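You operate a simulated robot arm through the tools that you are given. There is no shell and no other tool.

Carry out the task below with a simulated robot arm. There is one attempt and no reset: what you move stays moved.

TASK
Switch the extract on, then wipe up the spill with the orange pad.
Fine: it is in the yellow drawer; drop it into the grey tub when used and close the drawer. Where these are worked on the way, their far stop is far enough and under half their travel is too little: yellow drawer. What is to be rubbed or washed off counts as gone when no trace of it is left.

Only the result counts: the job must be done as asked and must still hold three seconds after the hand-in. Knocking over, shifting, dropping, spilling or breaking anything else fails it.

THE ROBOT
A 6-joint arm with a two-finger gripper, fixed in place. Base frame: the origin is at the foot of the arm, x ahead of it, y to its left, z up. Lengths are in cm, angles in degrees, forces in N, time in s.
Its first joint turns from -166.0 to 166.0 degrees. Payload 2.45 kg.
Tool frame: the origin (TCP) lies between the finger pads and is the grasp point; the fingertips stand 2 cm ahead of it; z points along the fingers, y is the line along which they close. The gripper opens to 14 cm. The gripper's body begins 16.8 cm behind the TCP.
Orientation is that of the tool frame in the base frame, as a unit quaternion [w, x, y, z]. With the fingers straight down and closing along the base's y, the tool's x points along the base's -x, its y along +y and its z along -z.

THE INTERFACE
- The arm moves only by the tool servo_tool. Its argument "rows" is a list of rows, each an object (a shift or turn left out is 0, a gripper value left out holds the last) with "rotation": the turn, a rotation vector about the base's x, y, z in units of 120 degrees (1.0 is 120 degrees), a list of three; "dp": the shift along the base's x, y, z in units of 300 mm (1.0 is 300 mm), a list of three; "gripper": the gripper command, from -1 (fully open) to 1 (shut), values between in proportion. In form: [{"rotation": [wx, wy, wz], "dp": [x, y, z], "gripper": gripper}, ...]. A call has 1 to 20 rows; each row is the pose to reach, as a shift and turn from the pose commanded when the call began. A call with a number of a shift or a turn outside -1 to 1 is refused whole. Rows are played at 5 a second. More than 5 cm and 8.6 degrees between two rows, or a gripper value outside its range, and nothing of the call is played. Where a pose cannot be reached the arm comes as near as it can. A force on the tool above 40 N (or 10 N above the force at the start of the call, whichever is more), or a blocked arm, ends the call early, and 0.2 s more pass. The fingers move at their own pace (about 4.5 cm/s each) and stop on an object; they squeeze with about 26 N. The grip force told is the motor's: it shows also when the fingers shut on nothing. Time passes only in rows, and 0.2 s behind the last, so rows that repeat a pose let the fingers close. It gives the time, the measured TCP pose, the force on the tool (base axes), the opening and the grip force at its end, in the units of the frame above (readings bear some noise), with the torque about the TCP (base axes, N m) and any sound that the robot's microphone picked up, and new pictures: "views" is both (left out), scene, wrist or none.
- Cameras (640 x 400 px; columns grow to the right, rows downward): "scene" is fixed at [40.38, 49.11, 140.13]; the picture's right is [-0.92, -0.39, 0.00], its down [-0.10, 0.23, -0.97] and it looks along [0.38, -0.89, -0.25] (base axes); focal length 214 px, centre (320, 200). "wrist" rides on the gripper at [7.8, 1.1, -20.9] in the tool frame; the picture's right is [-0.14, 0.99, 0.00], its down [-0.92, -0.13, -0.37] and it looks along [-0.37, -0.05, 0.93] (tool axes); focal length 280 px, centre (320, 200). There is no depth. A picture from a camera that has moved, and an enlarged one, comes with that camera's place and axes in the base frame and with its lens. The place of the scene camera against the robot may be out by one fixed shift of up to 2.5 cm in any direction.
- close_up(camera, box): a new picture of the part [left, top, right, bottom] of that camera's present view, enlarged. The clock stands still meanwhile.
- sign_off(): hands the job in; it is judged then, once.

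Nothing tells you positions but the pictures and the camera data. Unless the task says otherwise, let go and move clear before handing in.

The tools are called by a JSON object that holds its "api" and its "payload". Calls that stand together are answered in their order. servo_tool: Moves the arm, as the interface text tells. Its arguments: {"type":"object","properties":{"rows":{"type":"array","items":{"type":"object","properties":{"rotation":{"type":"array","items":{"type":"number"}},"dp":{"type":"array","items":{"type":"number"}},"gripper":{"type":"number"}}}},"views":{"type":"string","enum":["both","scene","wrist","none"]}},"required":["rows"]} The other tools are called the same way: close_up (camera, box) takes an enlarged picture of a part of a camera's view; sign_off () hands the job in.

At the start:

```text
time_s: 0.0
position: [53.64, 18.39, 141.92]
ee_rot: [-0.001, -0.001, 1.0, 0.0]
contact_force: [-0.5, -0.3, 0.1]
moment: [-0.01, 0.0, -0.01]
width: 14.02
grip_force: 0.0
```

scene: 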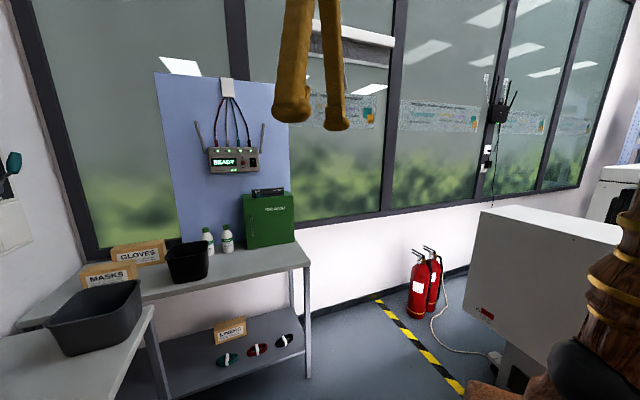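
wrist: 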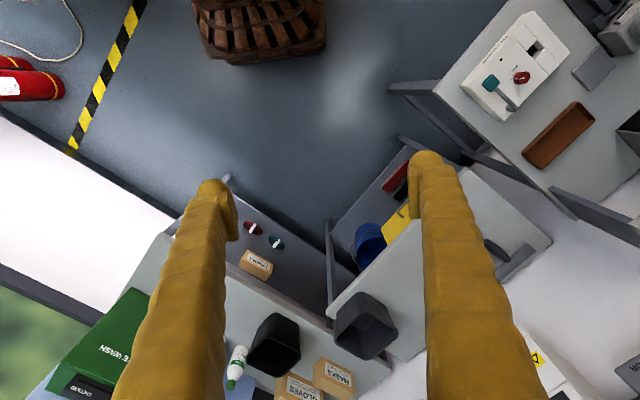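

I see a lab room with several benches: one with a device and levers, one with a yellow drawer partly visible below, and one with tubs. I'll look closer at both views before moving anything.

{"api": "close_up", "payload": {"camera": "wrist", "box": [320, 0, 640, 200]}}

{"api": "close_up", "payload": {"camera": "wrist", "box": [200, 130, 640, 400]}}

{"api": "close_up", "payload": {"camera": "scene", "box": [0, 60, 320, 260]}}

{"api": "close_up", "payload": {"camera": "scene", "box": [0, 200, 320, 400]}}

```text
2.00 times, centred on (480, 100) of wrist
camera zoom: at [45.59, 19.22, 162.74], right [0.14, 0.99, 0.0], down [0.92, -0.13, 0.37], along [0.37, -0.05, -0.93], focal length 561 px, centre (0, 400)
```

zoom: 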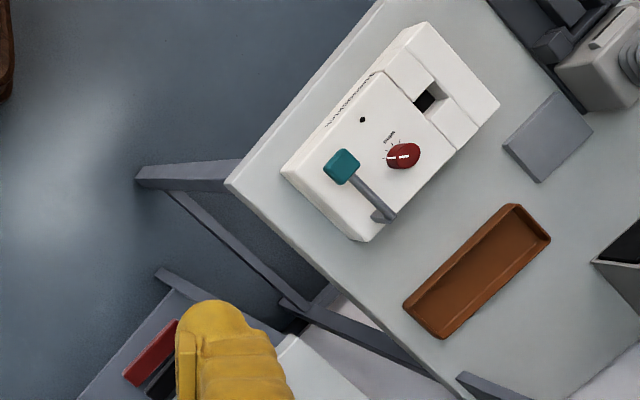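

```text
1.45 times, centred on (420, 265) of wrist
camera zoom: at [45.59, 19.22, 162.74], right [0.14, 0.99, 0.0], down [0.92, -0.13, 0.37], along [0.37, -0.05, -0.93], focal length 408 px, centre (174, 106)
```

zoom: 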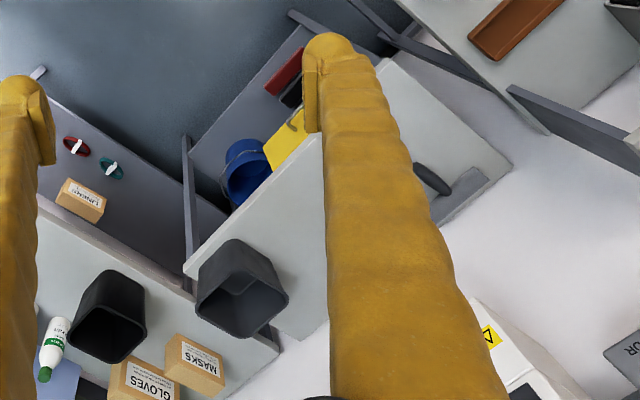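

```text
2.00 times, centred on (160, 160) of scene
camera zoom: at [40.38, 49.11, 140.13], right [-0.92, -0.39, 0.0], down [-0.1, 0.23, -0.97], along [0.38, -0.89, -0.25], focal length 429 px, centre (640, 280)
```

zoom: 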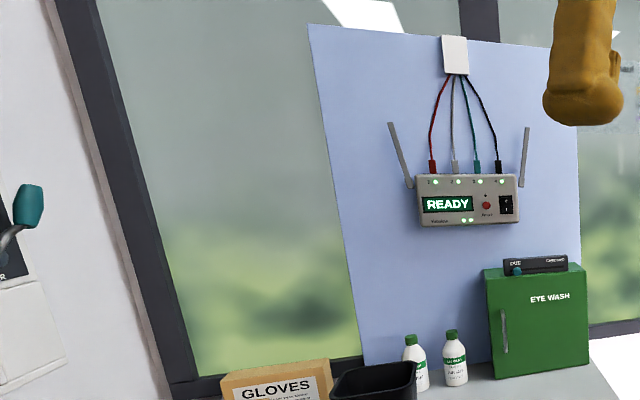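

```text
2.00 times, centred on (160, 300) of scene
camera zoom: at [40.38, 49.11, 140.13], right [-0.92, -0.39, 0.0], down [-0.1, 0.23, -0.97], along [0.38, -0.89, -0.25], focal length 429 px, centre (640, 0)
```

zoom: 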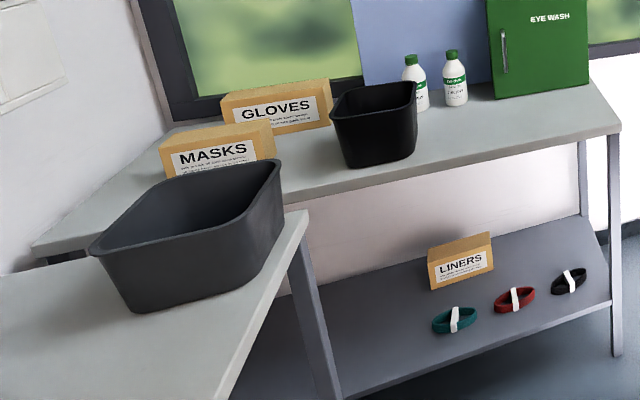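

The overhead view shows a bench on the left (+y) with a lever device, and a bench ahead with a grey tub. The yellow item is under that bench, and there is something with a teal handle on the far wall. I'll tilt the wrist camera forward to see what is ahead.

{"api": "servo_tool", "payload": {"rows": [{"rotation": [0, -0.06, 0]}, {"rotation": [0, -0.12, 0]}, {"rotation": [0, -0.18, 0]}, {"rotation": [0, -0.24, 0]}, {"rotation": [0, -0.3, 0]}, {"rotation": [0, -0.3, 0]}], "views": "both"}}

```text
time_s: 1.4
position: [53.56, 18.34, 141.98]
ee_rot: [0.31, -0.001, 0.951, 0.001]
contact_force: [-1.1, 0.1, 0.4]
moment: [0.0, 0.03, 0.01]
width: 14.01
grip_force: 0.0
camera wrist: at [34.72, 19.12, 154.13], right [0.11, 0.99, 0.08], down [0.53, -0.13, 0.84], along [0.84, -0.05, -0.54], focal length 280 px, centre (320, 200)
```

scene: 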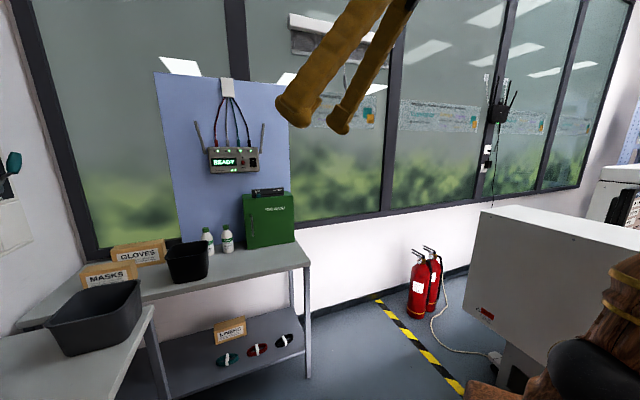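
wrist: 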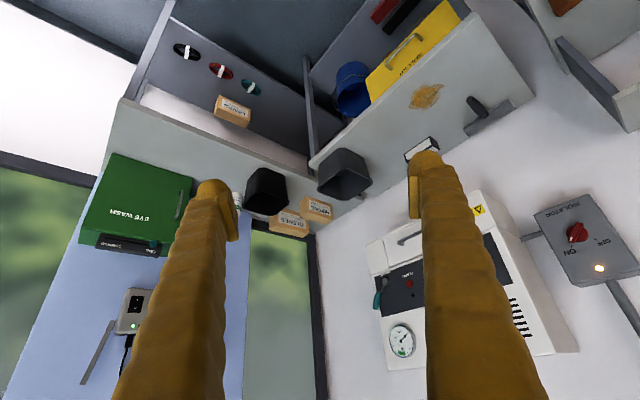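

Now I see the bench ahead with a brown spill on it, a yellow drawer under its front edge and the grey tub to the right. On the far wall there is a panel with a gauge and an isolator box. I'll take close-ups of each.

{"api": "close_up", "payload": {"camera": "wrist", "box": [300, 0, 540, 150]}}

{"api": "close_up", "payload": {"camera": "wrist", "box": [340, 180, 640, 380]}}

{"api": "close_up", "payload": {"camera": "wrist", "box": [500, 170, 640, 290]}}

{"api": "close_up", "payload": {"camera": "wrist", "box": [220, 120, 420, 260]}}

```text
2.67 times, centred on (420, 75) of wrist
camera zoom: at [34.72, 19.12, 154.13], right [0.11, 0.99, 0.08], down [0.53, -0.13, 0.84], along [0.84, -0.05, -0.54], focal length 748 px, centre (53, 533)
```

zoom: 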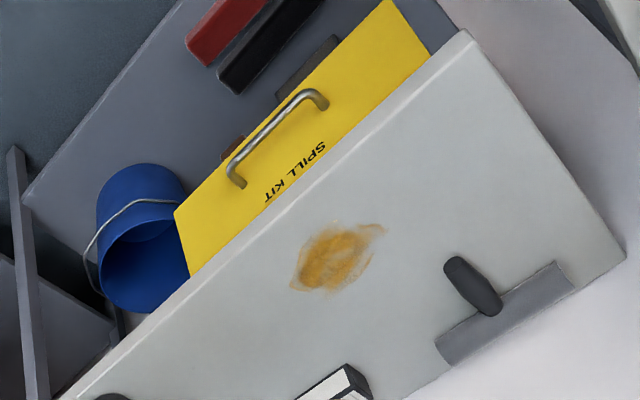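

```text
2.00 times, centred on (490, 280) of wrist
camera zoom: at [34.72, 19.12, 154.13], right [0.11, 0.99, 0.08], down [0.53, -0.13, 0.84], along [0.84, -0.05, -0.54], focal length 561 px, centre (-20, 40)
```

zoom: 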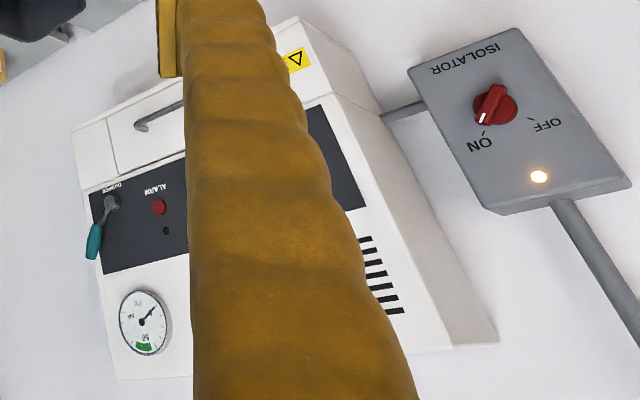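

```text
3.33 times, centred on (570, 230) of wrist
camera zoom: at [34.72, 19.12, 154.13], right [0.11, 0.99, 0.08], down [0.53, -0.13, 0.84], along [0.84, -0.05, -0.54], focal length 935 px, centre (-513, 100)
```

zoom: 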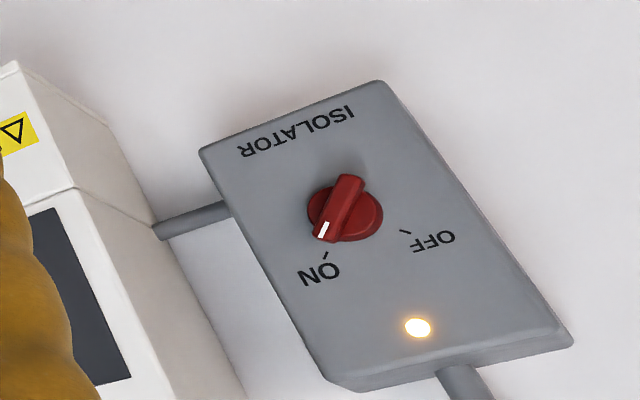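

```text
2.86 times, centred on (320, 190) of wrist
camera zoom: at [34.72, 19.12, 154.13], right [0.11, 0.99, 0.08], down [0.53, -0.13, 0.84], along [0.84, -0.05, -0.54], focal length 801 px, centre (320, 229)
```

zoom: 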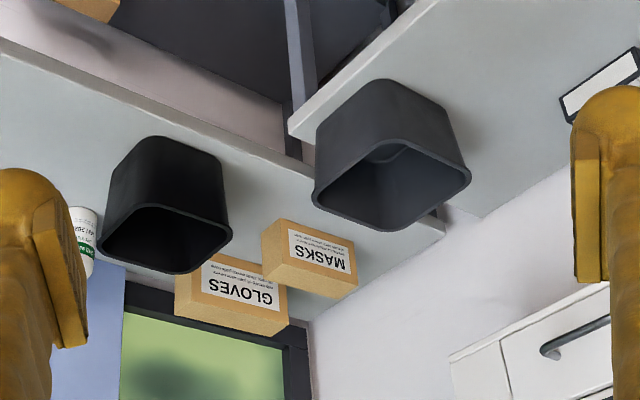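

The isolator already reads ON. The white wall unit has a DAMPER lever, an ALARM button and a gauge, and one finger hides part of it, so I'll move sideways to see its panel.

{"api": "servo_tool", "payload": {"rows": [{"dp": [0, 0.15, 0]}, {"dp": [0, 0.3, 0]}, {"dp": [0, 0.45, 0]}, {"dp": [0, 0.6, 0]}, {"dp": [0, 0.75, 0]}, {"dp": [0, 0.85, 0]}, {"dp": [0, 0.85, 0]}], "views": "wrist"}}

```text
time_s: 3.0
position: [53.71, 43.94, 142.03]
ee_rot: [0.309, -0.001, 0.951, 0.001]
contact_force: [-1.0, 0.3, 0.6]
moment: [0.01, 0.01, 0.01]
width: 14.02
grip_force: 0.1
camera wrist: at [34.88, 44.82, 154.34], right [0.11, 0.99, 0.08], down [0.53, -0.13, 0.84], along [0.84, -0.05, -0.54], focal length 280 px, centre (320, 200)
```

wrist: 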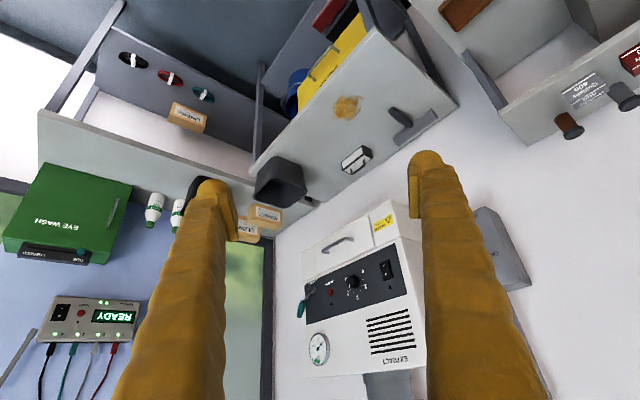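

{"api": "close_up", "payload": {"camera": "wrist", "box": [290, 190, 430, 390]}}

{"api": "close_up", "payload": {"camera": "wrist", "box": [240, 0, 460, 210]}}

{"api": "close_up", "payload": {"camera": "wrist", "box": [400, 0, 640, 150]}}

```text
2.00 times, centred on (360, 290) of wrist
camera zoom: at [34.88, 44.82, 154.34], right [0.11, 0.99, 0.08], down [0.53, -0.13, 0.84], along [0.84, -0.05, -0.54], focal length 561 px, centre (240, 20)
```

zoom: 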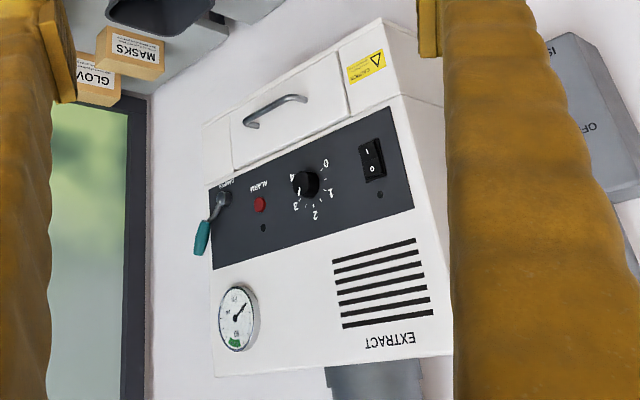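

```text
1.90 times, centred on (350, 105) of wrist
camera zoom: at [34.88, 44.82, 154.34], right [0.11, 0.99, 0.08], down [0.53, -0.13, 0.84], along [0.84, -0.05, -0.54], focal length 534 px, centre (263, 381)
```

zoom: 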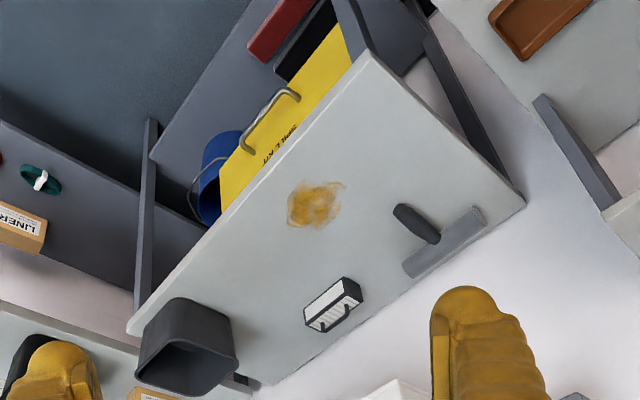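

```text
2.67 times, centred on (520, 75) of wrist
camera zoom: at [34.88, 44.82, 154.34], right [0.11, 0.99, 0.08], down [0.53, -0.13, 0.84], along [0.84, -0.05, -0.54], focal length 748 px, centre (-213, 533)
```

zoom: 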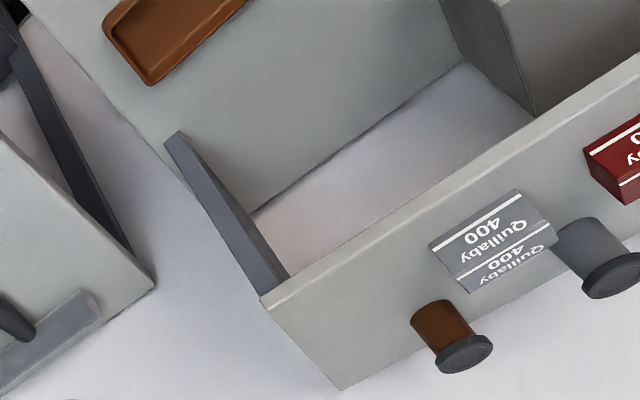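

The EXTRACT unit has an I/O rocker, a 0–4 knob, an ALARM button and a DAMPER lever. The bench and wall run at about 45° to the base axes, so I'll yaw the tool to face them squarely and then inspect the panel.

{"api": "servo_tool", "payload": {"rows": [{"rotation": [0, 0, 0.0625]}, {"rotation": [0, 0, 0.125]}, {"rotation": [0, 0, 0.1875]}, {"rotation": [0, 0, 0.25]}, {"rotation": [0, 0, 0.3125]}, {"rotation": [0, 0, 0.375]}, {"rotation": [0, 0, 0.375]}], "views": "wrist"}}

```text
time_s: 4.6
position: [53.49, 44.02, 141.97]
ee_rot: [0.286, -0.366, 0.878, 0.12]
contact_force: [0.2, 0.0, -0.1]
moment: [0.0, -0.01, -0.02]
width: 14.0
grip_force: 0.0
camera wrist: at [39.55, 31.36, 154.24], right [-0.62, 0.78, 0.08], down [0.46, 0.28, 0.84], along [0.63, 0.56, -0.54], focal length 280 px, centre (320, 200)
```

wrist: 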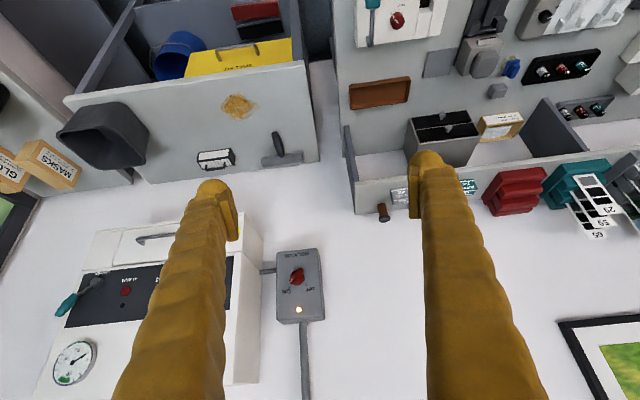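

I'm facing the wall squarely now. Next I'll slide right so the extract panel sits between the fingers.

{"api": "servo_tool", "payload": {"rows": [{"dp": [0.116, -0.092, -0.042]}, {"dp": [0.232, -0.184, -0.083]}, {"dp": [0.348, -0.276, -0.125]}, {"dp": [0.463, -0.368, -0.167]}, {"dp": [0.579, -0.46, -0.208]}, {"dp": [0.695, -0.552, -0.25]}, {"dp": [0.811, -0.645, -0.292]}, {"dp": [0.927, -0.737, -0.333]}, {"dp": [0.927, -0.737, -0.333]}], "views": "both"}}

```text
time_s: 6.6
position: [81.26, 21.92, 131.96]
ee_rot: [0.285, -0.365, 0.878, 0.12]
contact_force: [0.7, 0.5, -0.4]
moment: [0.01, 0.01, 0.01]
width: 14.0
grip_force: 0.0
camera wrist: at [67.24, 9.32, 144.18], right [-0.62, 0.78, 0.08], down [0.46, 0.28, 0.84], along [0.63, 0.56, -0.54], focal length 280 px, centre (320, 200)
```

scene: 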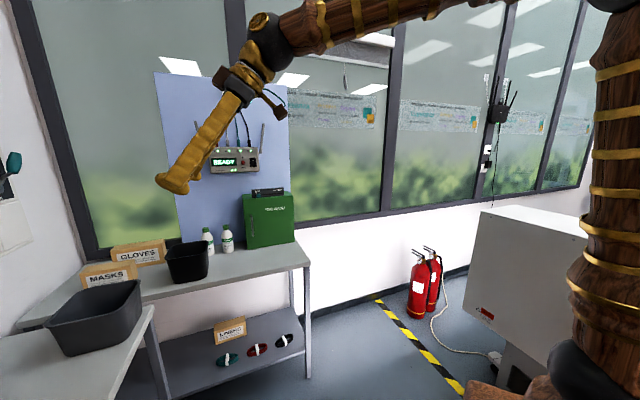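
wrist: 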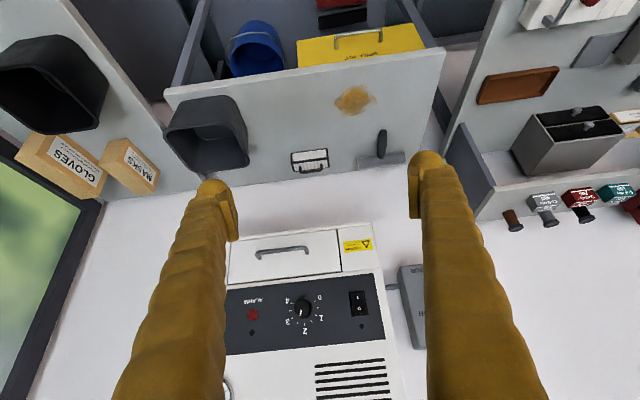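

The whole extract panel now shows between the fingers. I'll zoom in on the rocker and knob, and on the spill, drawer and tub.

{"api": "close_up", "payload": {"camera": "wrist", "box": [220, 230, 420, 370]}}

{"api": "close_up", "payload": {"camera": "wrist", "box": [320, 270, 400, 330]}}

{"api": "close_up", "payload": {"camera": "wrist", "box": [160, 0, 460, 190]}}

```text
2.86 times, centred on (320, 300) of wrist
camera zoom: at [67.24, 9.32, 144.18], right [-0.62, 0.78, 0.08], down [0.46, 0.28, 0.84], along [0.63, 0.56, -0.54], focal length 801 px, centre (320, -86)
```

zoom: 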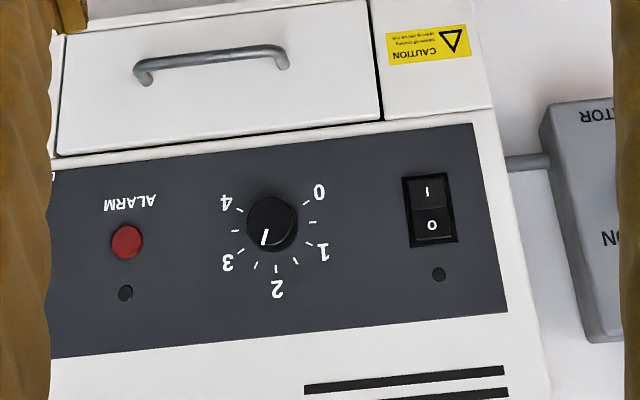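

```text
6.67 times, centred on (360, 300) of wrist
camera zoom: at [67.24, 9.32, 144.18], right [-0.62, 0.78, 0.08], down [0.46, 0.28, 0.84], along [0.63, 0.56, -0.54], focal length 1869 px, centre (53, -467)
```

zoom: 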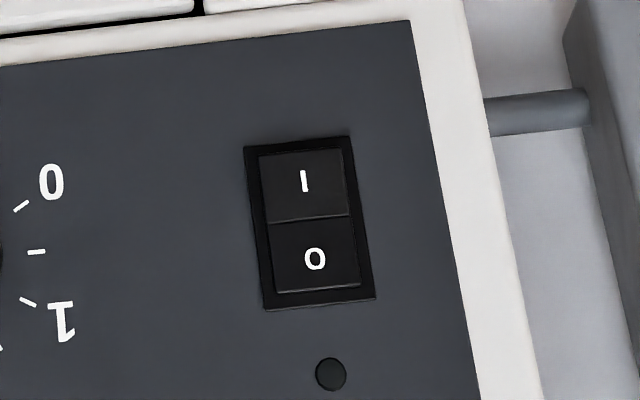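

```text
2.11 times, centred on (310, 95) of wrist
camera zoom: at [67.24, 9.32, 144.18], right [-0.62, 0.78, 0.08], down [0.46, 0.28, 0.84], along [0.63, 0.56, -0.54], focal length 590 px, centre (341, 421)
```

zoom: 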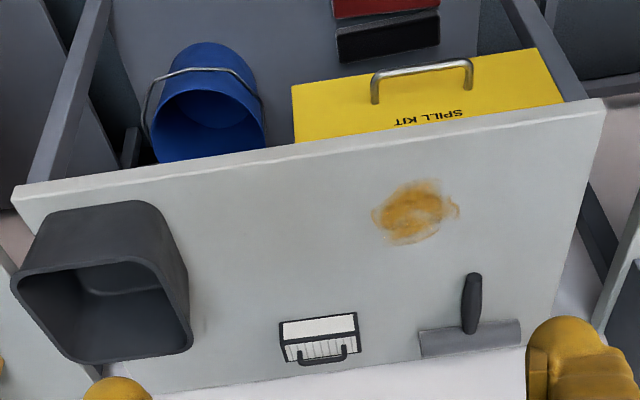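

I place the rocker at about (111.0, 56.3, 131.2). Its I half is the physically lower one and the lamp beside it is dark, so the unit is off. I'll close the fingers and bring them to a shallower pitch so one fingertip corner leads.

{"api": "servo_tool", "payload": {"rows": [{"rotation": [0, 0, -0.0625], "gripper": 1}, {"rotation": [0, 0, -0.125], "gripper": 1}, {"rotation": [0, 0, -0.125], "gripper": 1}, {"rotation": [0, 0, -0.125], "gripper": 1}, {"rotation": [0, 0, -0.125], "gripper": 1}, {"rotation": [0, 0, -0.125], "gripper": 1}, {"rotation": [0, 0, -0.125], "gripper": 1}, {"rotation": [0, 0, -0.125], "gripper": 1}], "views": "none"}}

{"api": "servo_tool", "payload": {"rows": [{"rotation": [0.033, -0.0577, 0], "dp": [0, 0, 0]}, {"rotation": [0.0667, -0.1153, 0], "dp": [0, 0, 0]}, {"rotation": [0.1, -0.173, 0], "dp": [0, 0, 0]}, {"rotation": [0.1, -0.173, 0], "dp": [0.1, 0.1, 0]}, {"rotation": [0.1, -0.173, 0], "dp": [0.2, 0.2, 0]}, {"rotation": [0.1, -0.173, 0], "dp": [0.3, 0.3, -0.03]}, {"rotation": [0.1, -0.173, 0], "dp": [0.4, 0.4, -0.06]}, {"rotation": [0.1, -0.173, 0], "dp": [0.45, 0.5, -0.08]}, {"rotation": [0.1, -0.173, 0], "dp": [0.55, 0.6, -0.097]}, {"rotation": [0.1, -0.173, 0], "dp": [0.6, 0.65, -0.097]}, {"rotation": [0.1, -0.173, 0], "dp": [0.6, 0.65, -0.097]}], "views": "both"}}

```text
time_s: 8.4
position: [81.24, 21.86, 132.01]
ee_rot: [0.298, -0.248, 0.918, 0.081]
contact_force: [-0.2, -0.1, 0.0]
moment: [-0.01, -0.01, 0.02]
width: 0.0
grip_force: 16.2
```

```text
time_s: 10.8
position: [99.38, 41.28, 128.97]
ee_rot: [0.483, -0.225, 0.836, 0.131]
contact_force: [0.5, -0.2, 0.1]
moment: [-0.01, 0.04, 0.0]
width: 0.0
grip_force: 26.0
camera wrist: at [79.74, 31.04, 132.64], right [-0.44, 0.89, 0.12], down [0.19, -0.04, 0.98], along [0.88, 0.45, -0.15], focal length 280 px, centre (320, 200)
```

scene: 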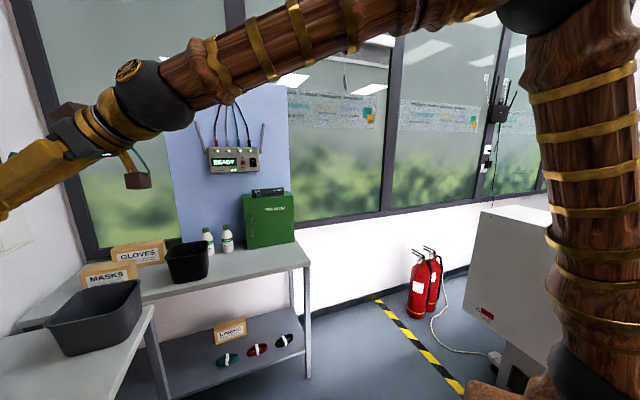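
wrist: 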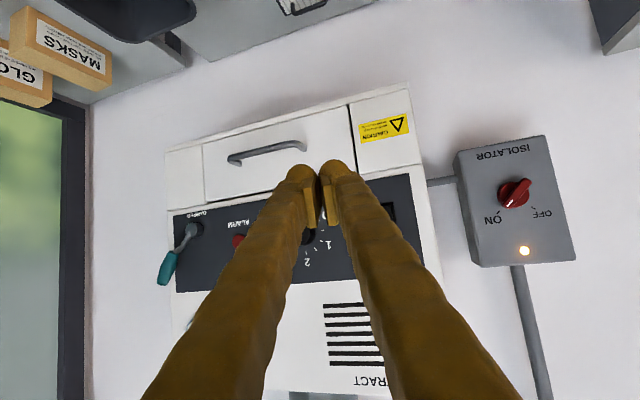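

The tool is about 15 cm from the panel with the fingers shut. I'll approach to just in front of the rocker's I half.

{"api": "servo_tool", "payload": {"rows": [{"dp": [0.067, 0.093, 0.003]}, {"dp": [0.134, 0.187, 0.005]}, {"dp": [0.2, 0.28, 0.008]}, {"dp": [0.25, 0.35, 0.01]}, {"dp": [0.25, 0.35, 0.01]}], "views": "both"}}

```text
time_s: 12.0
position: [106.81, 51.83, 129.33]
ee_rot: [0.483, -0.225, 0.836, 0.13]
contact_force: [-1.1, -0.5, -0.2]
moment: [0.01, 0.0, 0.01]
width: 0.0
grip_force: 26.2
camera wrist: at [87.12, 41.48, 133.05], right [-0.44, 0.89, 0.12], down [0.19, -0.04, 0.98], along [0.88, 0.45, -0.15], focal length 280 px, centre (320, 200)
```

scene: 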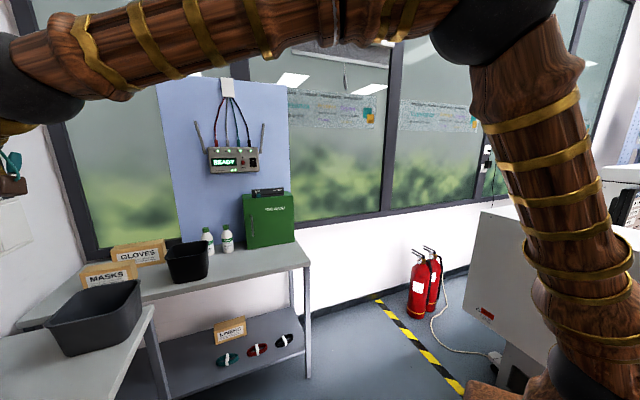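
wrist: 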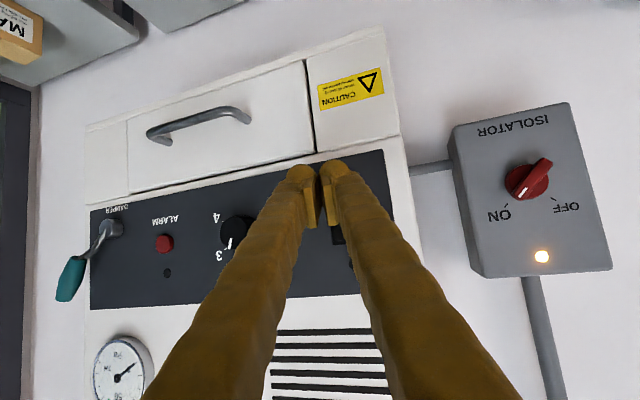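

{"api": "close_up", "payload": {"camera": "wrist", "box": [270, 140, 410, 230]}}

```text
4.44 times, centred on (340, 185) of wrist
camera zoom: at [87.12, 41.48, 133.05], right [-0.44, 0.89, 0.12], down [0.19, -0.04, 0.98], along [0.88, 0.45, -0.15], focal length 1246 px, centre (231, 267)
```

zoom: 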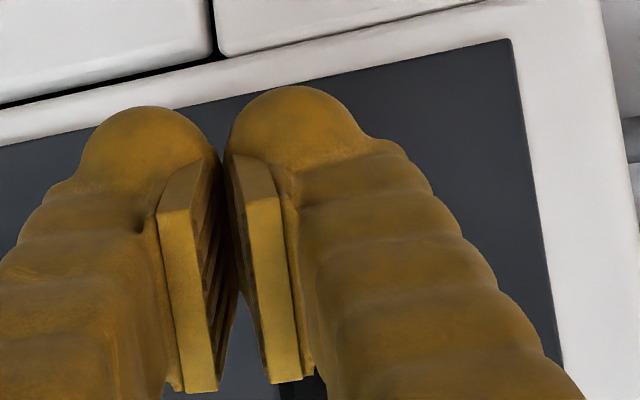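

The fingertips are about 3 cm from the panel, and the left (+u) finger will lead onto the I half. I'll push in along the wall normal in small steps.

{"api": "servo_tool", "payload": {"rows": [{"dp": [0.025, -0.003, 0.005]}, {"dp": [0.05, 0.022, 0.005]}, {"dp": [0.062, 0.034, 0.005]}, {"dp": [0.073, 0.045, 0.005]}, {"dp": [0.085, 0.057, 0.005]}, {"dp": [0.09, 0.062, 0.005]}, {"dp": [0.095, 0.067, 0.005]}, {"dp": [0.1, 0.072, 0.005]}, {"dp": [0.1, 0.072, 0.005]}], "views": "wrist"}}

```text
time_s: 13.7
position: [109.65, 53.7, 129.39]
ee_rot: [0.482, -0.226, 0.837, 0.13]
contact_force: [-17.2, -9.9, 3.4]
moment: [0.13, -0.15, 0.24]
width: 0.0
grip_force: 26.3
stopped in row 8: the force on the tool passed its limit at 50 N (the readings are from after the stop); the commanded pose is now the measured one
camera wrist: at [89.99, 43.45, 133.12], right [-0.44, 0.89, 0.12], down [0.19, -0.04, 0.98], along [0.88, 0.45, -0.15], focal length 280 px, centre (320, 200)
```

wrist: 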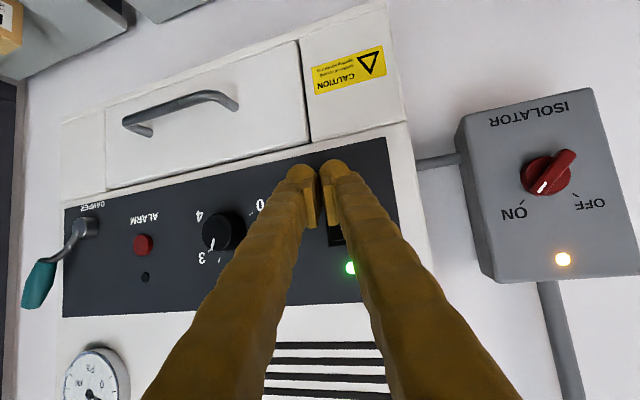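

The green lamp beside the rocker is now lit, so the extract is on. I'll back straight off the panel and then confirm.

{"api": "servo_tool", "payload": {"rows": [{"dp": [-0.08, -0.08, 0]}, {"dp": [-0.18, -0.18, 0]}, {"dp": [-0.28, -0.28, 0]}, {"dp": [-0.38, -0.38, 0]}, {"dp": [-0.48, -0.48, 0.03]}, {"dp": [-0.58, -0.58, 0.06]}, {"dp": [-0.68, -0.68, 0.1]}, {"dp": [-0.68, -0.68, 0.1], "gripper": -1}, {"dp": [-0.68, -0.68, 0.1], "gripper": -1}, {"dp": [-0.68, -0.68, 0.1], "gripper": -1}, {"dp": [-0.68, -0.68, 0.1], "gripper": -1}, {"dp": [-0.68, -0.68, 0.1], "gripper": -1}, {"dp": [-0.68, -0.68, 0.1], "gripper": -1}], "views": "wrist"}}

```text
time_s: 16.5
position: [89.25, 33.19, 132.26]
ee_rot: [0.481, -0.226, 0.837, 0.13]
contact_force: [-1.0, 0.2, 0.1]
moment: [0.01, -0.04, 0.01]
width: 12.38
grip_force: 0.1
camera wrist: at [69.58, 22.97, 135.98], right [-0.44, 0.89, 0.12], down [0.19, -0.04, 0.98], along [0.88, 0.45, -0.15], focal length 280 px, centre (320, 200)
```

wrist: 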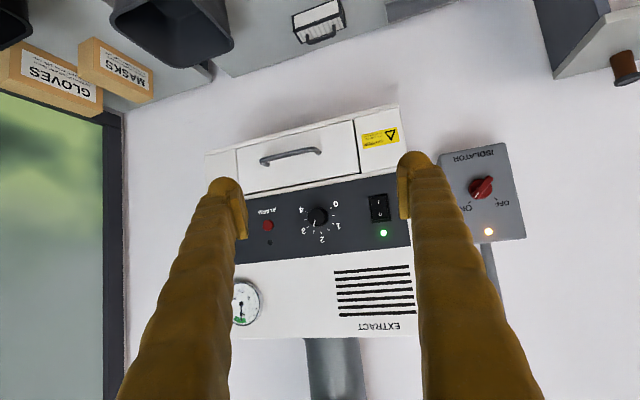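

{"api": "close_up", "payload": {"camera": "wrist", "box": [200, 120, 440, 350]}}

```text
1.74 times, centred on (320, 235) of wrist
camera zoom: at [69.58, 22.97, 135.98], right [-0.44, 0.89, 0.12], down [0.19, -0.04, 0.98], along [0.88, 0.45, -0.15], focal length 488 px, centre (320, 139)
```

zoom: 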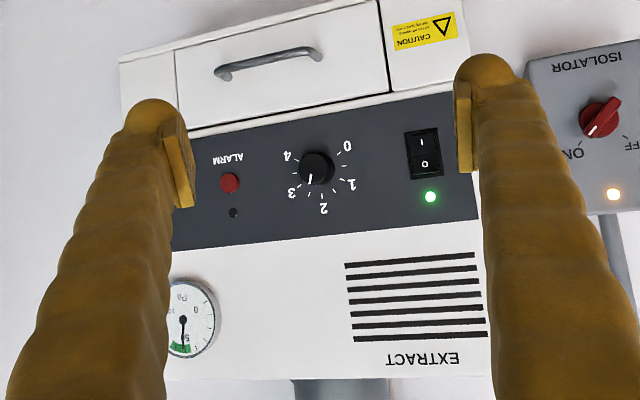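

The gauge is now in the green and the lamp stays on. Next is the drawer, so I'll back off, pitch down and look at its front.

{"api": "servo_tool", "payload": {"rows": [{"rotation": [-0.025, 0.0433, 0], "dp": [-0.09, -0.035, -0.11]}, {"rotation": [-0.05, 0.0866, 0], "dp": [-0.18, -0.07, -0.22]}, {"rotation": [-0.075, 0.13, 0], "dp": [-0.27, -0.105, -0.33]}, {"rotation": [-0.1, 0.173, 0], "dp": [-0.36, -0.14, -0.44]}, {"rotation": [-0.1, 0.173, 0], "dp": [-0.45, -0.175, -0.55]}, {"rotation": [-0.1, 0.173, 0], "dp": [-0.54, -0.21, -0.66]}, {"rotation": [-0.1, 0.173, 0], "dp": [-0.63, -0.245, -0.77]}, {"rotation": [-0.1, 0.173, 0], "dp": [-0.73, -0.28, -0.88]}, {"rotation": [-0.1, 0.173, 0], "dp": [-0.73, -0.28, -0.88]}], "views": "none"}}

{"api": "servo_tool", "payload": {"rows": [{"rotation": [0, 0, 0.0625]}, {"rotation": [0, 0, 0.125]}, {"rotation": [0, 0, 0.125]}], "views": "both"}}

```text
time_s: 18.5
position: [67.44, 25.15, 105.96]
ee_rot: [0.297, -0.247, 0.919, 0.08]
contact_force: [-0.4, -0.2, -0.5]
moment: [-0.01, 0.02, -0.02]
width: 14.01
grip_force: 0.1
```

```text
time_s: 19.3
position: [67.55, 25.0, 106.05]
ee_rot: [0.284, -0.366, 0.878, 0.118]
contact_force: [0.5, -0.1, 0.1]
moment: [0.02, 0.02, -0.01]
width: 14.02
grip_force: 0.1
camera wrist: at [53.42, 12.43, 118.27], right [-0.62, 0.78, 0.08], down [0.47, 0.29, 0.84], along [0.63, 0.56, -0.54], focal length 280 px, centre (320, 200)
```

scene: 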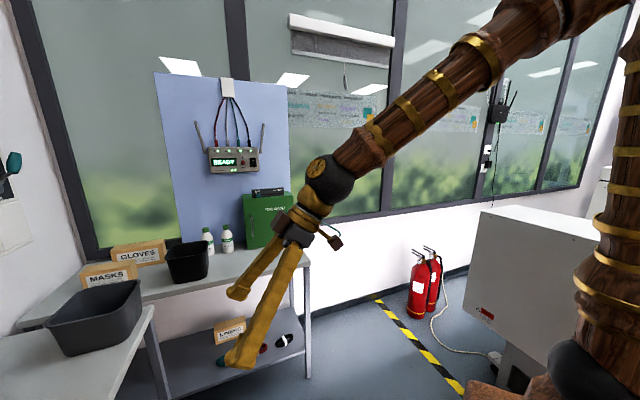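
wrist: 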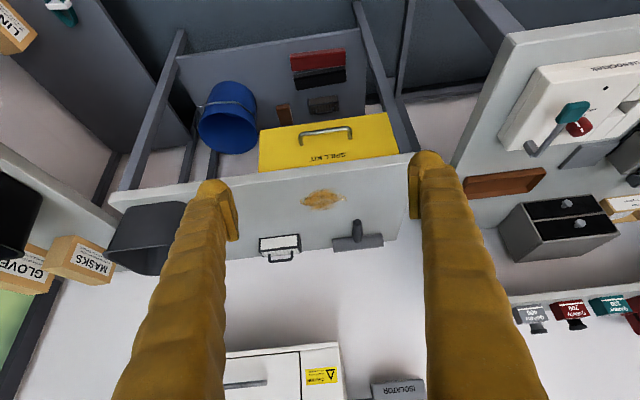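

{"api": "close_up", "payload": {"camera": "wrist", "box": [240, 30, 440, 190]}}

{"api": "close_up", "payload": {"camera": "wrist", "box": [100, 160, 410, 280]}}

```text
2.50 times, centred on (340, 110) of wrist
camera zoom: at [53.42, 12.43, 118.27], right [-0.62, 0.78, 0.08], down [0.47, 0.29, 0.84], along [0.63, 0.56, -0.54], focal length 701 px, centre (270, 425)
```

zoom: 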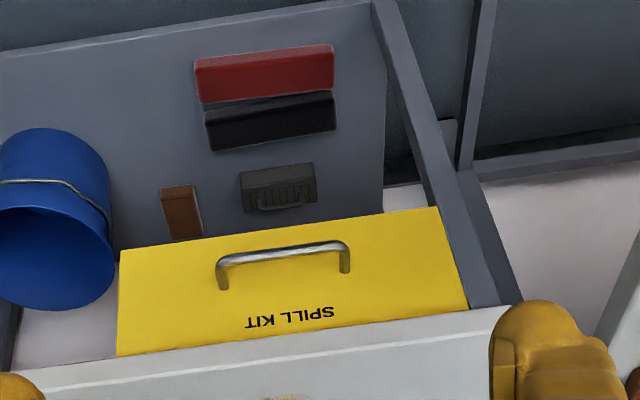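

```text
2.06 times, centred on (255, 220) of wrist
camera zoom: at [53.42, 12.43, 118.27], right [-0.62, 0.78, 0.08], down [0.47, 0.29, 0.84], along [0.63, 0.56, -0.54], focal length 579 px, centre (454, 159)
```

zoom: 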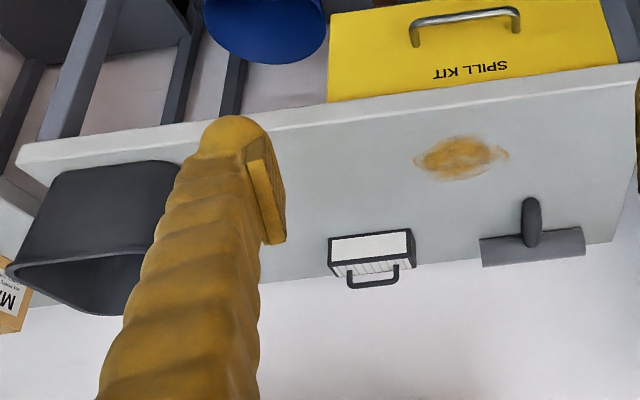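

The handle is a 12 cm horizontal bar centred near (86.8, 45.7, 70). It stands about 3.4 cm off the drawer front, which is the plane at 45° about 97 cm out. I'll pitch the tool to 25° below horizontal and roll it so the fingers close vertically on the bar.

{"api": "servo_tool", "payload": {"rows": [{"rotation": [0.0427, -0.0427, 0], "gripper": 0.43}, {"rotation": [0.0854, -0.0854, 0], "gripper": 0.43}, {"rotation": [0.128, -0.128, 0], "gripper": 0.43}, {"rotation": [0.1709, -0.1709, 0], "gripper": 0.43}, {"rotation": [0.1709, -0.1709, 0], "gripper": 0.43}], "views": "none"}}

{"api": "servo_tool", "payload": {"rows": [{"rotation": [0.0437, 0.0437, -0.0288]}, {"rotation": [0.0874, 0.0874, -0.0577]}, {"rotation": [0.1311, 0.1311, -0.0865]}, {"rotation": [0.1748, 0.1748, -0.1154]}, {"rotation": [0.2185, 0.2185, -0.1442]}, {"rotation": [0.2622, 0.2622, -0.173]}, {"rotation": [0.306, 0.306, -0.2019]}, {"rotation": [0.3497, 0.3497, -0.2307]}, {"rotation": [0.3934, 0.3934, -0.2596]}, {"rotation": [0.4371, 0.4371, -0.2884]}, {"rotation": [0.4808, 0.4808, -0.3173]}, {"rotation": [0.4808, 0.4808, -0.3173]}], "views": "both"}}

```text
time_s: 20.5
position: [67.37, 24.94, 105.91]
ee_rot: [0.496, -0.324, 0.779, 0.206]
contact_force: [0.0, 0.2, -0.1]
moment: [-0.01, 0.01, -0.03]
width: 4.0
grip_force: 0.0
```

```text
time_s: 23.1
position: [67.53, 25.0, 106.01]
ee_rot: [0.205, 0.322, 0.779, 0.497]
contact_force: [0.0, -0.4, 0.6]
moment: [0.02, 0.01, 0.01]
width: 4.01
grip_force: 0.1
camera wrist: at [48.69, 17.22, 115.79], right [0.39, 0.2, 0.9], down [0.38, -0.92, 0.04], along [0.84, 0.33, -0.44], focal length 280 px, centre (320, 200)
```

scene: 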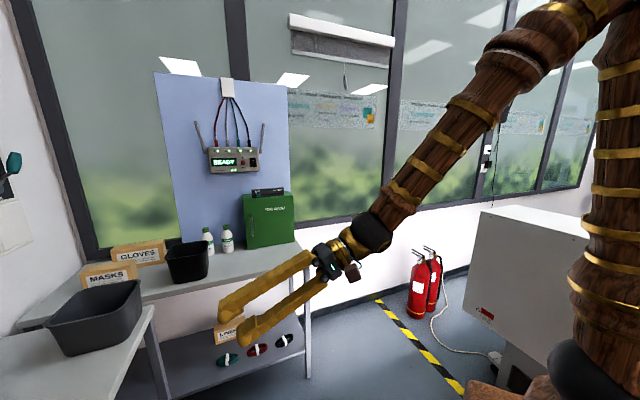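
wrist: 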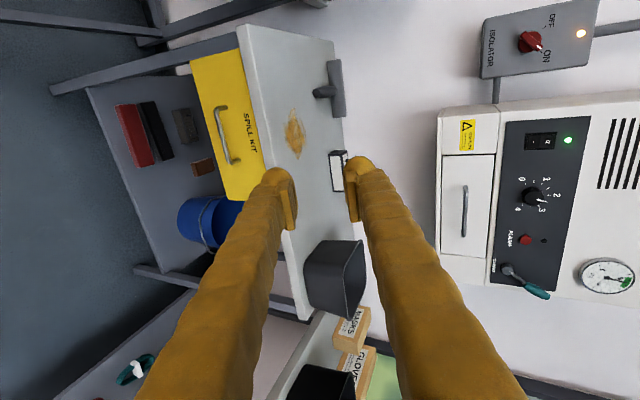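

The fingers now close vertically with 4 cm of opening. I'll descend to a pre-grasp point in front of the handle.

{"api": "servo_tool", "payload": {"rows": [{"dp": [0.04, 0.046, -0.124]}, {"dp": [0.08, 0.092, -0.2475]}, {"dp": [0.119, 0.138, -0.371]}, {"dp": [0.159, 0.184, -0.495]}, {"dp": [0.199, 0.23, -0.619]}, {"dp": [0.2385, 0.2765, -0.7425]}, {"dp": [0.278, 0.3226, -0.866]}, {"dp": [0.318, 0.3687, -0.99]}, {"dp": [0.318, 0.3687, -0.99]}], "views": "both"}}

```text
time_s: 25.1
position: [76.77, 36.16, 76.03]
ee_rot: [0.205, 0.322, 0.779, 0.497]
contact_force: [-0.5, -0.3, 0.5]
moment: [-0.01, 0.04, 0.02]
width: 4.02
grip_force: 0.0
camera wrist: at [58.05, 28.35, 85.89], right [0.39, 0.2, 0.9], down [0.38, -0.92, 0.04], along [0.84, 0.33, -0.44], focal length 280 px, centre (320, 200)
```

scene: 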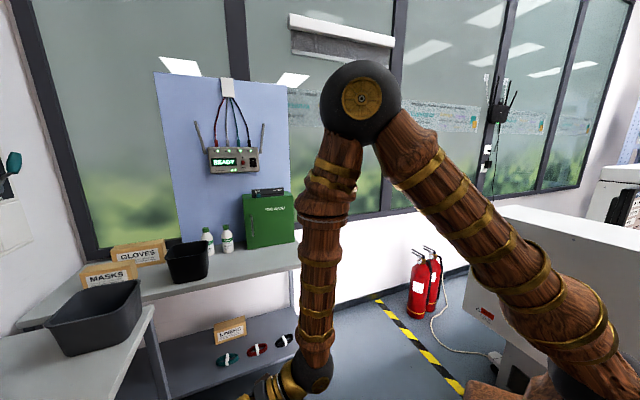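
wrist: 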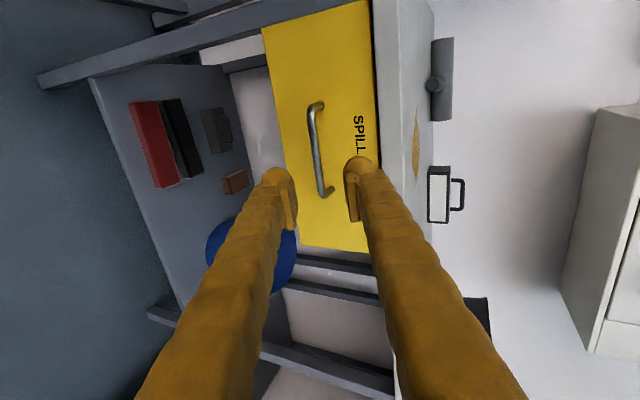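

{"api": "close_up", "payload": {"camera": "wrist", "box": [240, 80, 400, 240]}}

```text
2.50 times, centred on (320, 160) of wrist
camera zoom: at [58.05, 28.35, 85.89], right [0.39, 0.2, 0.9], down [0.38, -0.92, 0.04], along [0.84, 0.33, -0.44], focal length 701 px, centre (320, 300)
```

zoom: 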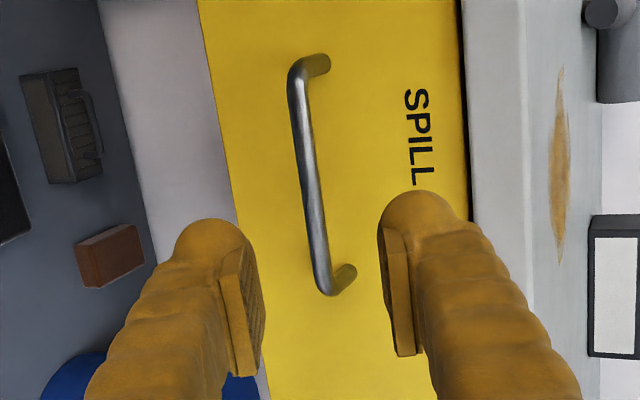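

The handle sits between the two fingers and I estimate its centre at (86.5, 46, 69.2). I'll move in along the tool axis.

{"api": "servo_tool", "payload": {"rows": [{"dp": [0.09, 0.09, -0.063]}, {"dp": [0.18, 0.178, -0.125]}, {"dp": [0.25, 0.247, -0.174]}, {"dp": [0.307, 0.303, -0.213]}, {"dp": [0.307, 0.303, -0.213]}], "views": "wrist"}}

```text
time_s: 26.3
position: [86.32, 45.2, 70.06]
ee_rot: [0.205, 0.321, 0.779, 0.498]
contact_force: [0.1, 0.4, -0.2]
moment: [-0.01, 0.02, -0.02]
width: 3.99
grip_force: 0.1
camera wrist: at [67.58, 37.52, 79.83], right [0.39, 0.2, 0.9], down [0.38, -0.92, 0.04], along [0.84, 0.33, -0.44], focal length 280 px, centre (320, 200)
```

wrist: 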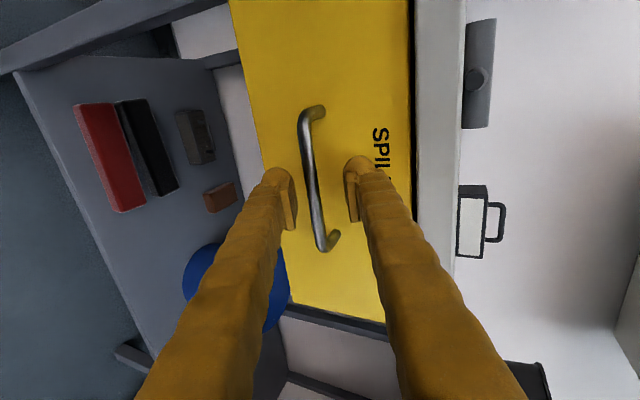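

The bar is between the fingertips, about 0.7 cm below the tool's centre plane. I'll shift down slightly and close on it.

{"api": "servo_tool", "payload": {"rows": [{"dp": [0.0, 0.0, -0.022]}, {"dp": [0.0, 0.0, -0.022], "gripper": 1}, {"dp": [0.0, 0.0, -0.022], "gripper": 1}, {"dp": [0.0, 0.0, -0.022], "gripper": 1}, {"dp": [0.0, 0.0, -0.022], "gripper": 1}, {"dp": [0.0, 0.0, -0.022], "gripper": 1}], "views": "wrist"}}

```text
time_s: 27.7
position: [86.27, 45.31, 69.61]
ee_rot: [0.205, 0.321, 0.779, 0.498]
contact_force: [-1.3, 1.8, 17.8]
moment: [-0.41, -0.66, 0.38]
width: 0.97
grip_force: 36.7
camera wrist: at [67.51, 37.51, 79.2], right [0.39, 0.2, 0.9], down [0.38, -0.92, 0.04], along [0.84, 0.33, -0.44], focal length 280 px, centre (320, 200)
```

wrist: 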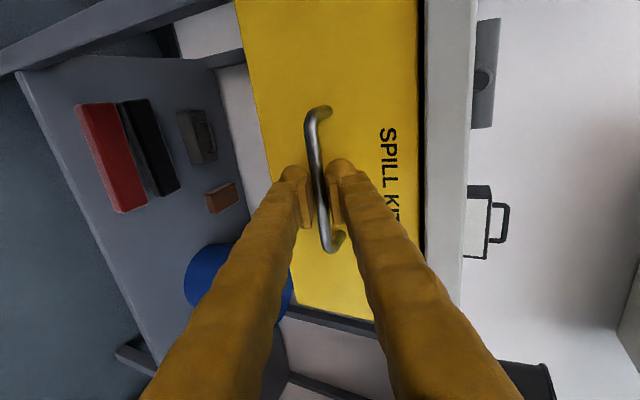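

The handle is gripped with a 0.97 cm opening. I'll relieve the small vertical strain and pull the drawer out along the wall normal.

{"api": "servo_tool", "payload": {"rows": [{"dp": [0, 0, 0.008]}, {"dp": [-0.03, -0.03, 0.01]}, {"dp": [-0.08, -0.08, 0.01]}, {"dp": [-0.13, -0.13, 0.01]}, {"dp": [-0.18, -0.18, 0.01]}, {"dp": [-0.23, -0.23, 0.01]}, {"dp": [-0.28, -0.28, 0.01]}, {"dp": [-0.33, -0.33, 0.01]}, {"dp": [-0.33, -0.33, 0.01]}], "views": "wrist"}}

```text
time_s: 29.7
position: [76.31, 35.25, 69.52]
ee_rot: [0.206, 0.321, 0.78, 0.497]
contact_force: [2.6, -0.8, -21.4]
moment: [-0.68, -0.45, 0.29]
width: 0.98
grip_force: 36.8
camera wrist: at [57.53, 27.52, 79.26], right [0.39, 0.2, 0.9], down [0.38, -0.92, 0.04], along [0.84, 0.33, -0.44], focal length 280 px, centre (320, 200)
```

wrist: 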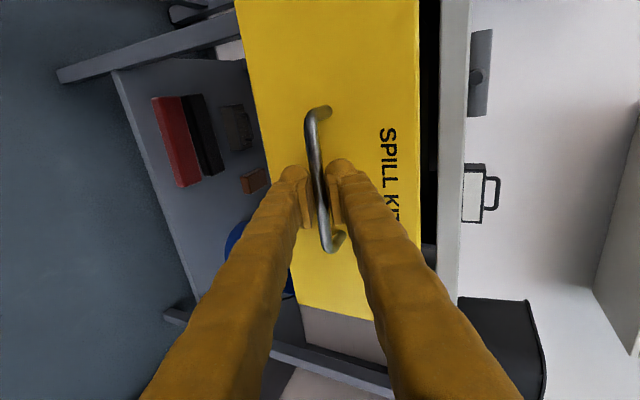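

The drawer has come out about 14 cm so far. I'll keep pulling toward its stop.

{"api": "servo_tool", "payload": {"rows": [{"dp": [0, 0, -0.004]}, {"dp": [-0.05, -0.05, -0.005]}, {"dp": [-0.1, -0.1, -0.005]}, {"dp": [-0.15, -0.15, -0.005]}, {"dp": [-0.2, -0.2, -0.005]}, {"dp": [-0.25, -0.25, -0.005]}, {"dp": [-0.3, -0.3, -0.005]}, {"dp": [-0.3, -0.3, -0.005]}], "views": "both"}}

```text
time_s: 30.7
position: [71.77, 30.8, 69.53]
ee_rot: [0.204, 0.32, 0.779, 0.499]
contact_force: [1.4, 0.5, 1.6]
moment: [-0.5, -0.58, 0.37]
width: 0.98
grip_force: 37.7
stopped in row 5: the force on the tool passed its limit at 41 N (the readings are from after the stop); the commanded pose is now the measured one
camera wrist: at [53.01, 22.88, 79.22], right [0.39, 0.2, 0.9], down [0.38, -0.92, 0.04], along [0.84, 0.33, -0.44], focal length 280 px, centre (320, 200)
```

scene: 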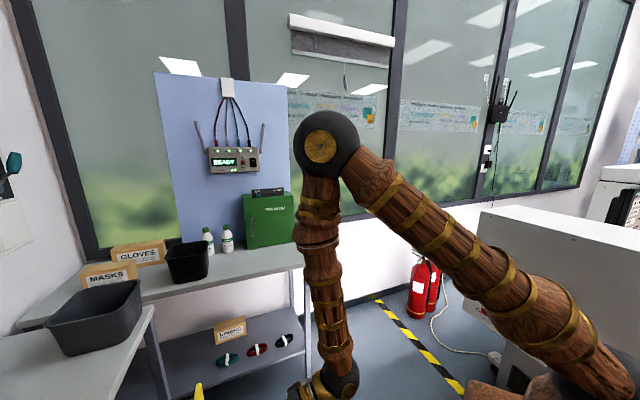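
wrist: 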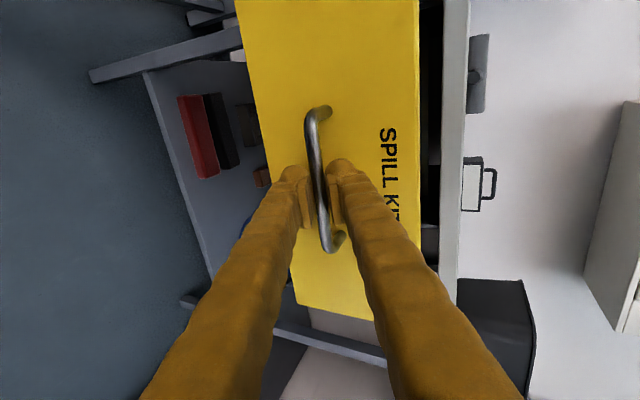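

The drawer hit its far stop after about 20.5 cm of travel. I'll let go, back off along the tool axis and rise to look inside.

{"api": "servo_tool", "payload": {"rows": [{"gripper": 0.4}, {"gripper": 0.4}, {"gripper": 0.4}, {"gripper": 0.4}, {"dp": [-0.06, -0.06, 0.04]}, {"dp": [-0.12, -0.12, 0.08]}, {"dp": [-0.18, -0.18, 0.13]}, {"dp": [-0.18, -0.18, 0.28]}, {"dp": [-0.18, -0.18, 0.43]}, {"dp": [-0.18, -0.18, 0.58]}, {"dp": [-0.18, -0.18, 0.73]}, {"dp": [-0.18, -0.18, 0.88]}, {"dp": [-0.18, -0.18, 1.0]}, {"dp": [-0.18, -0.18, 1.0]}], "views": "wrist"}}

```text
time_s: 33.7
position: [66.36, 25.27, 99.29]
ee_rot: [0.203, 0.32, 0.779, 0.499]
contact_force: [-0.5, -0.5, 0.0]
moment: [-0.02, 0.01, 0.02]
width: 4.24
grip_force: 0.0
out of reach, approached as far as the arm can: row 6, 7, 8, 9, 10, 11, 12
camera wrist: at [47.61, 17.43, 109.08], right [0.39, 0.2, 0.9], down [0.38, -0.92, 0.04], along [0.84, 0.33, -0.44], focal length 280 px, centre (320, 200)
```

wrist: 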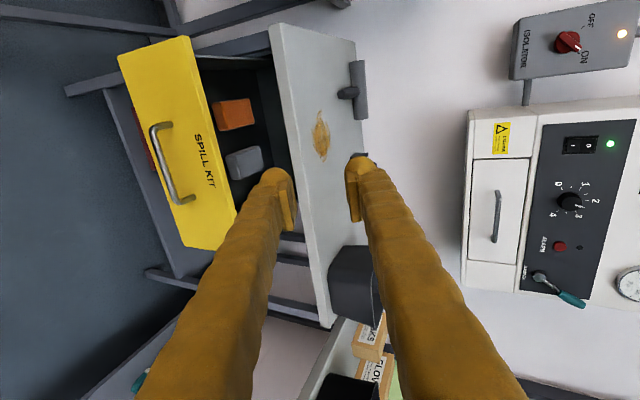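

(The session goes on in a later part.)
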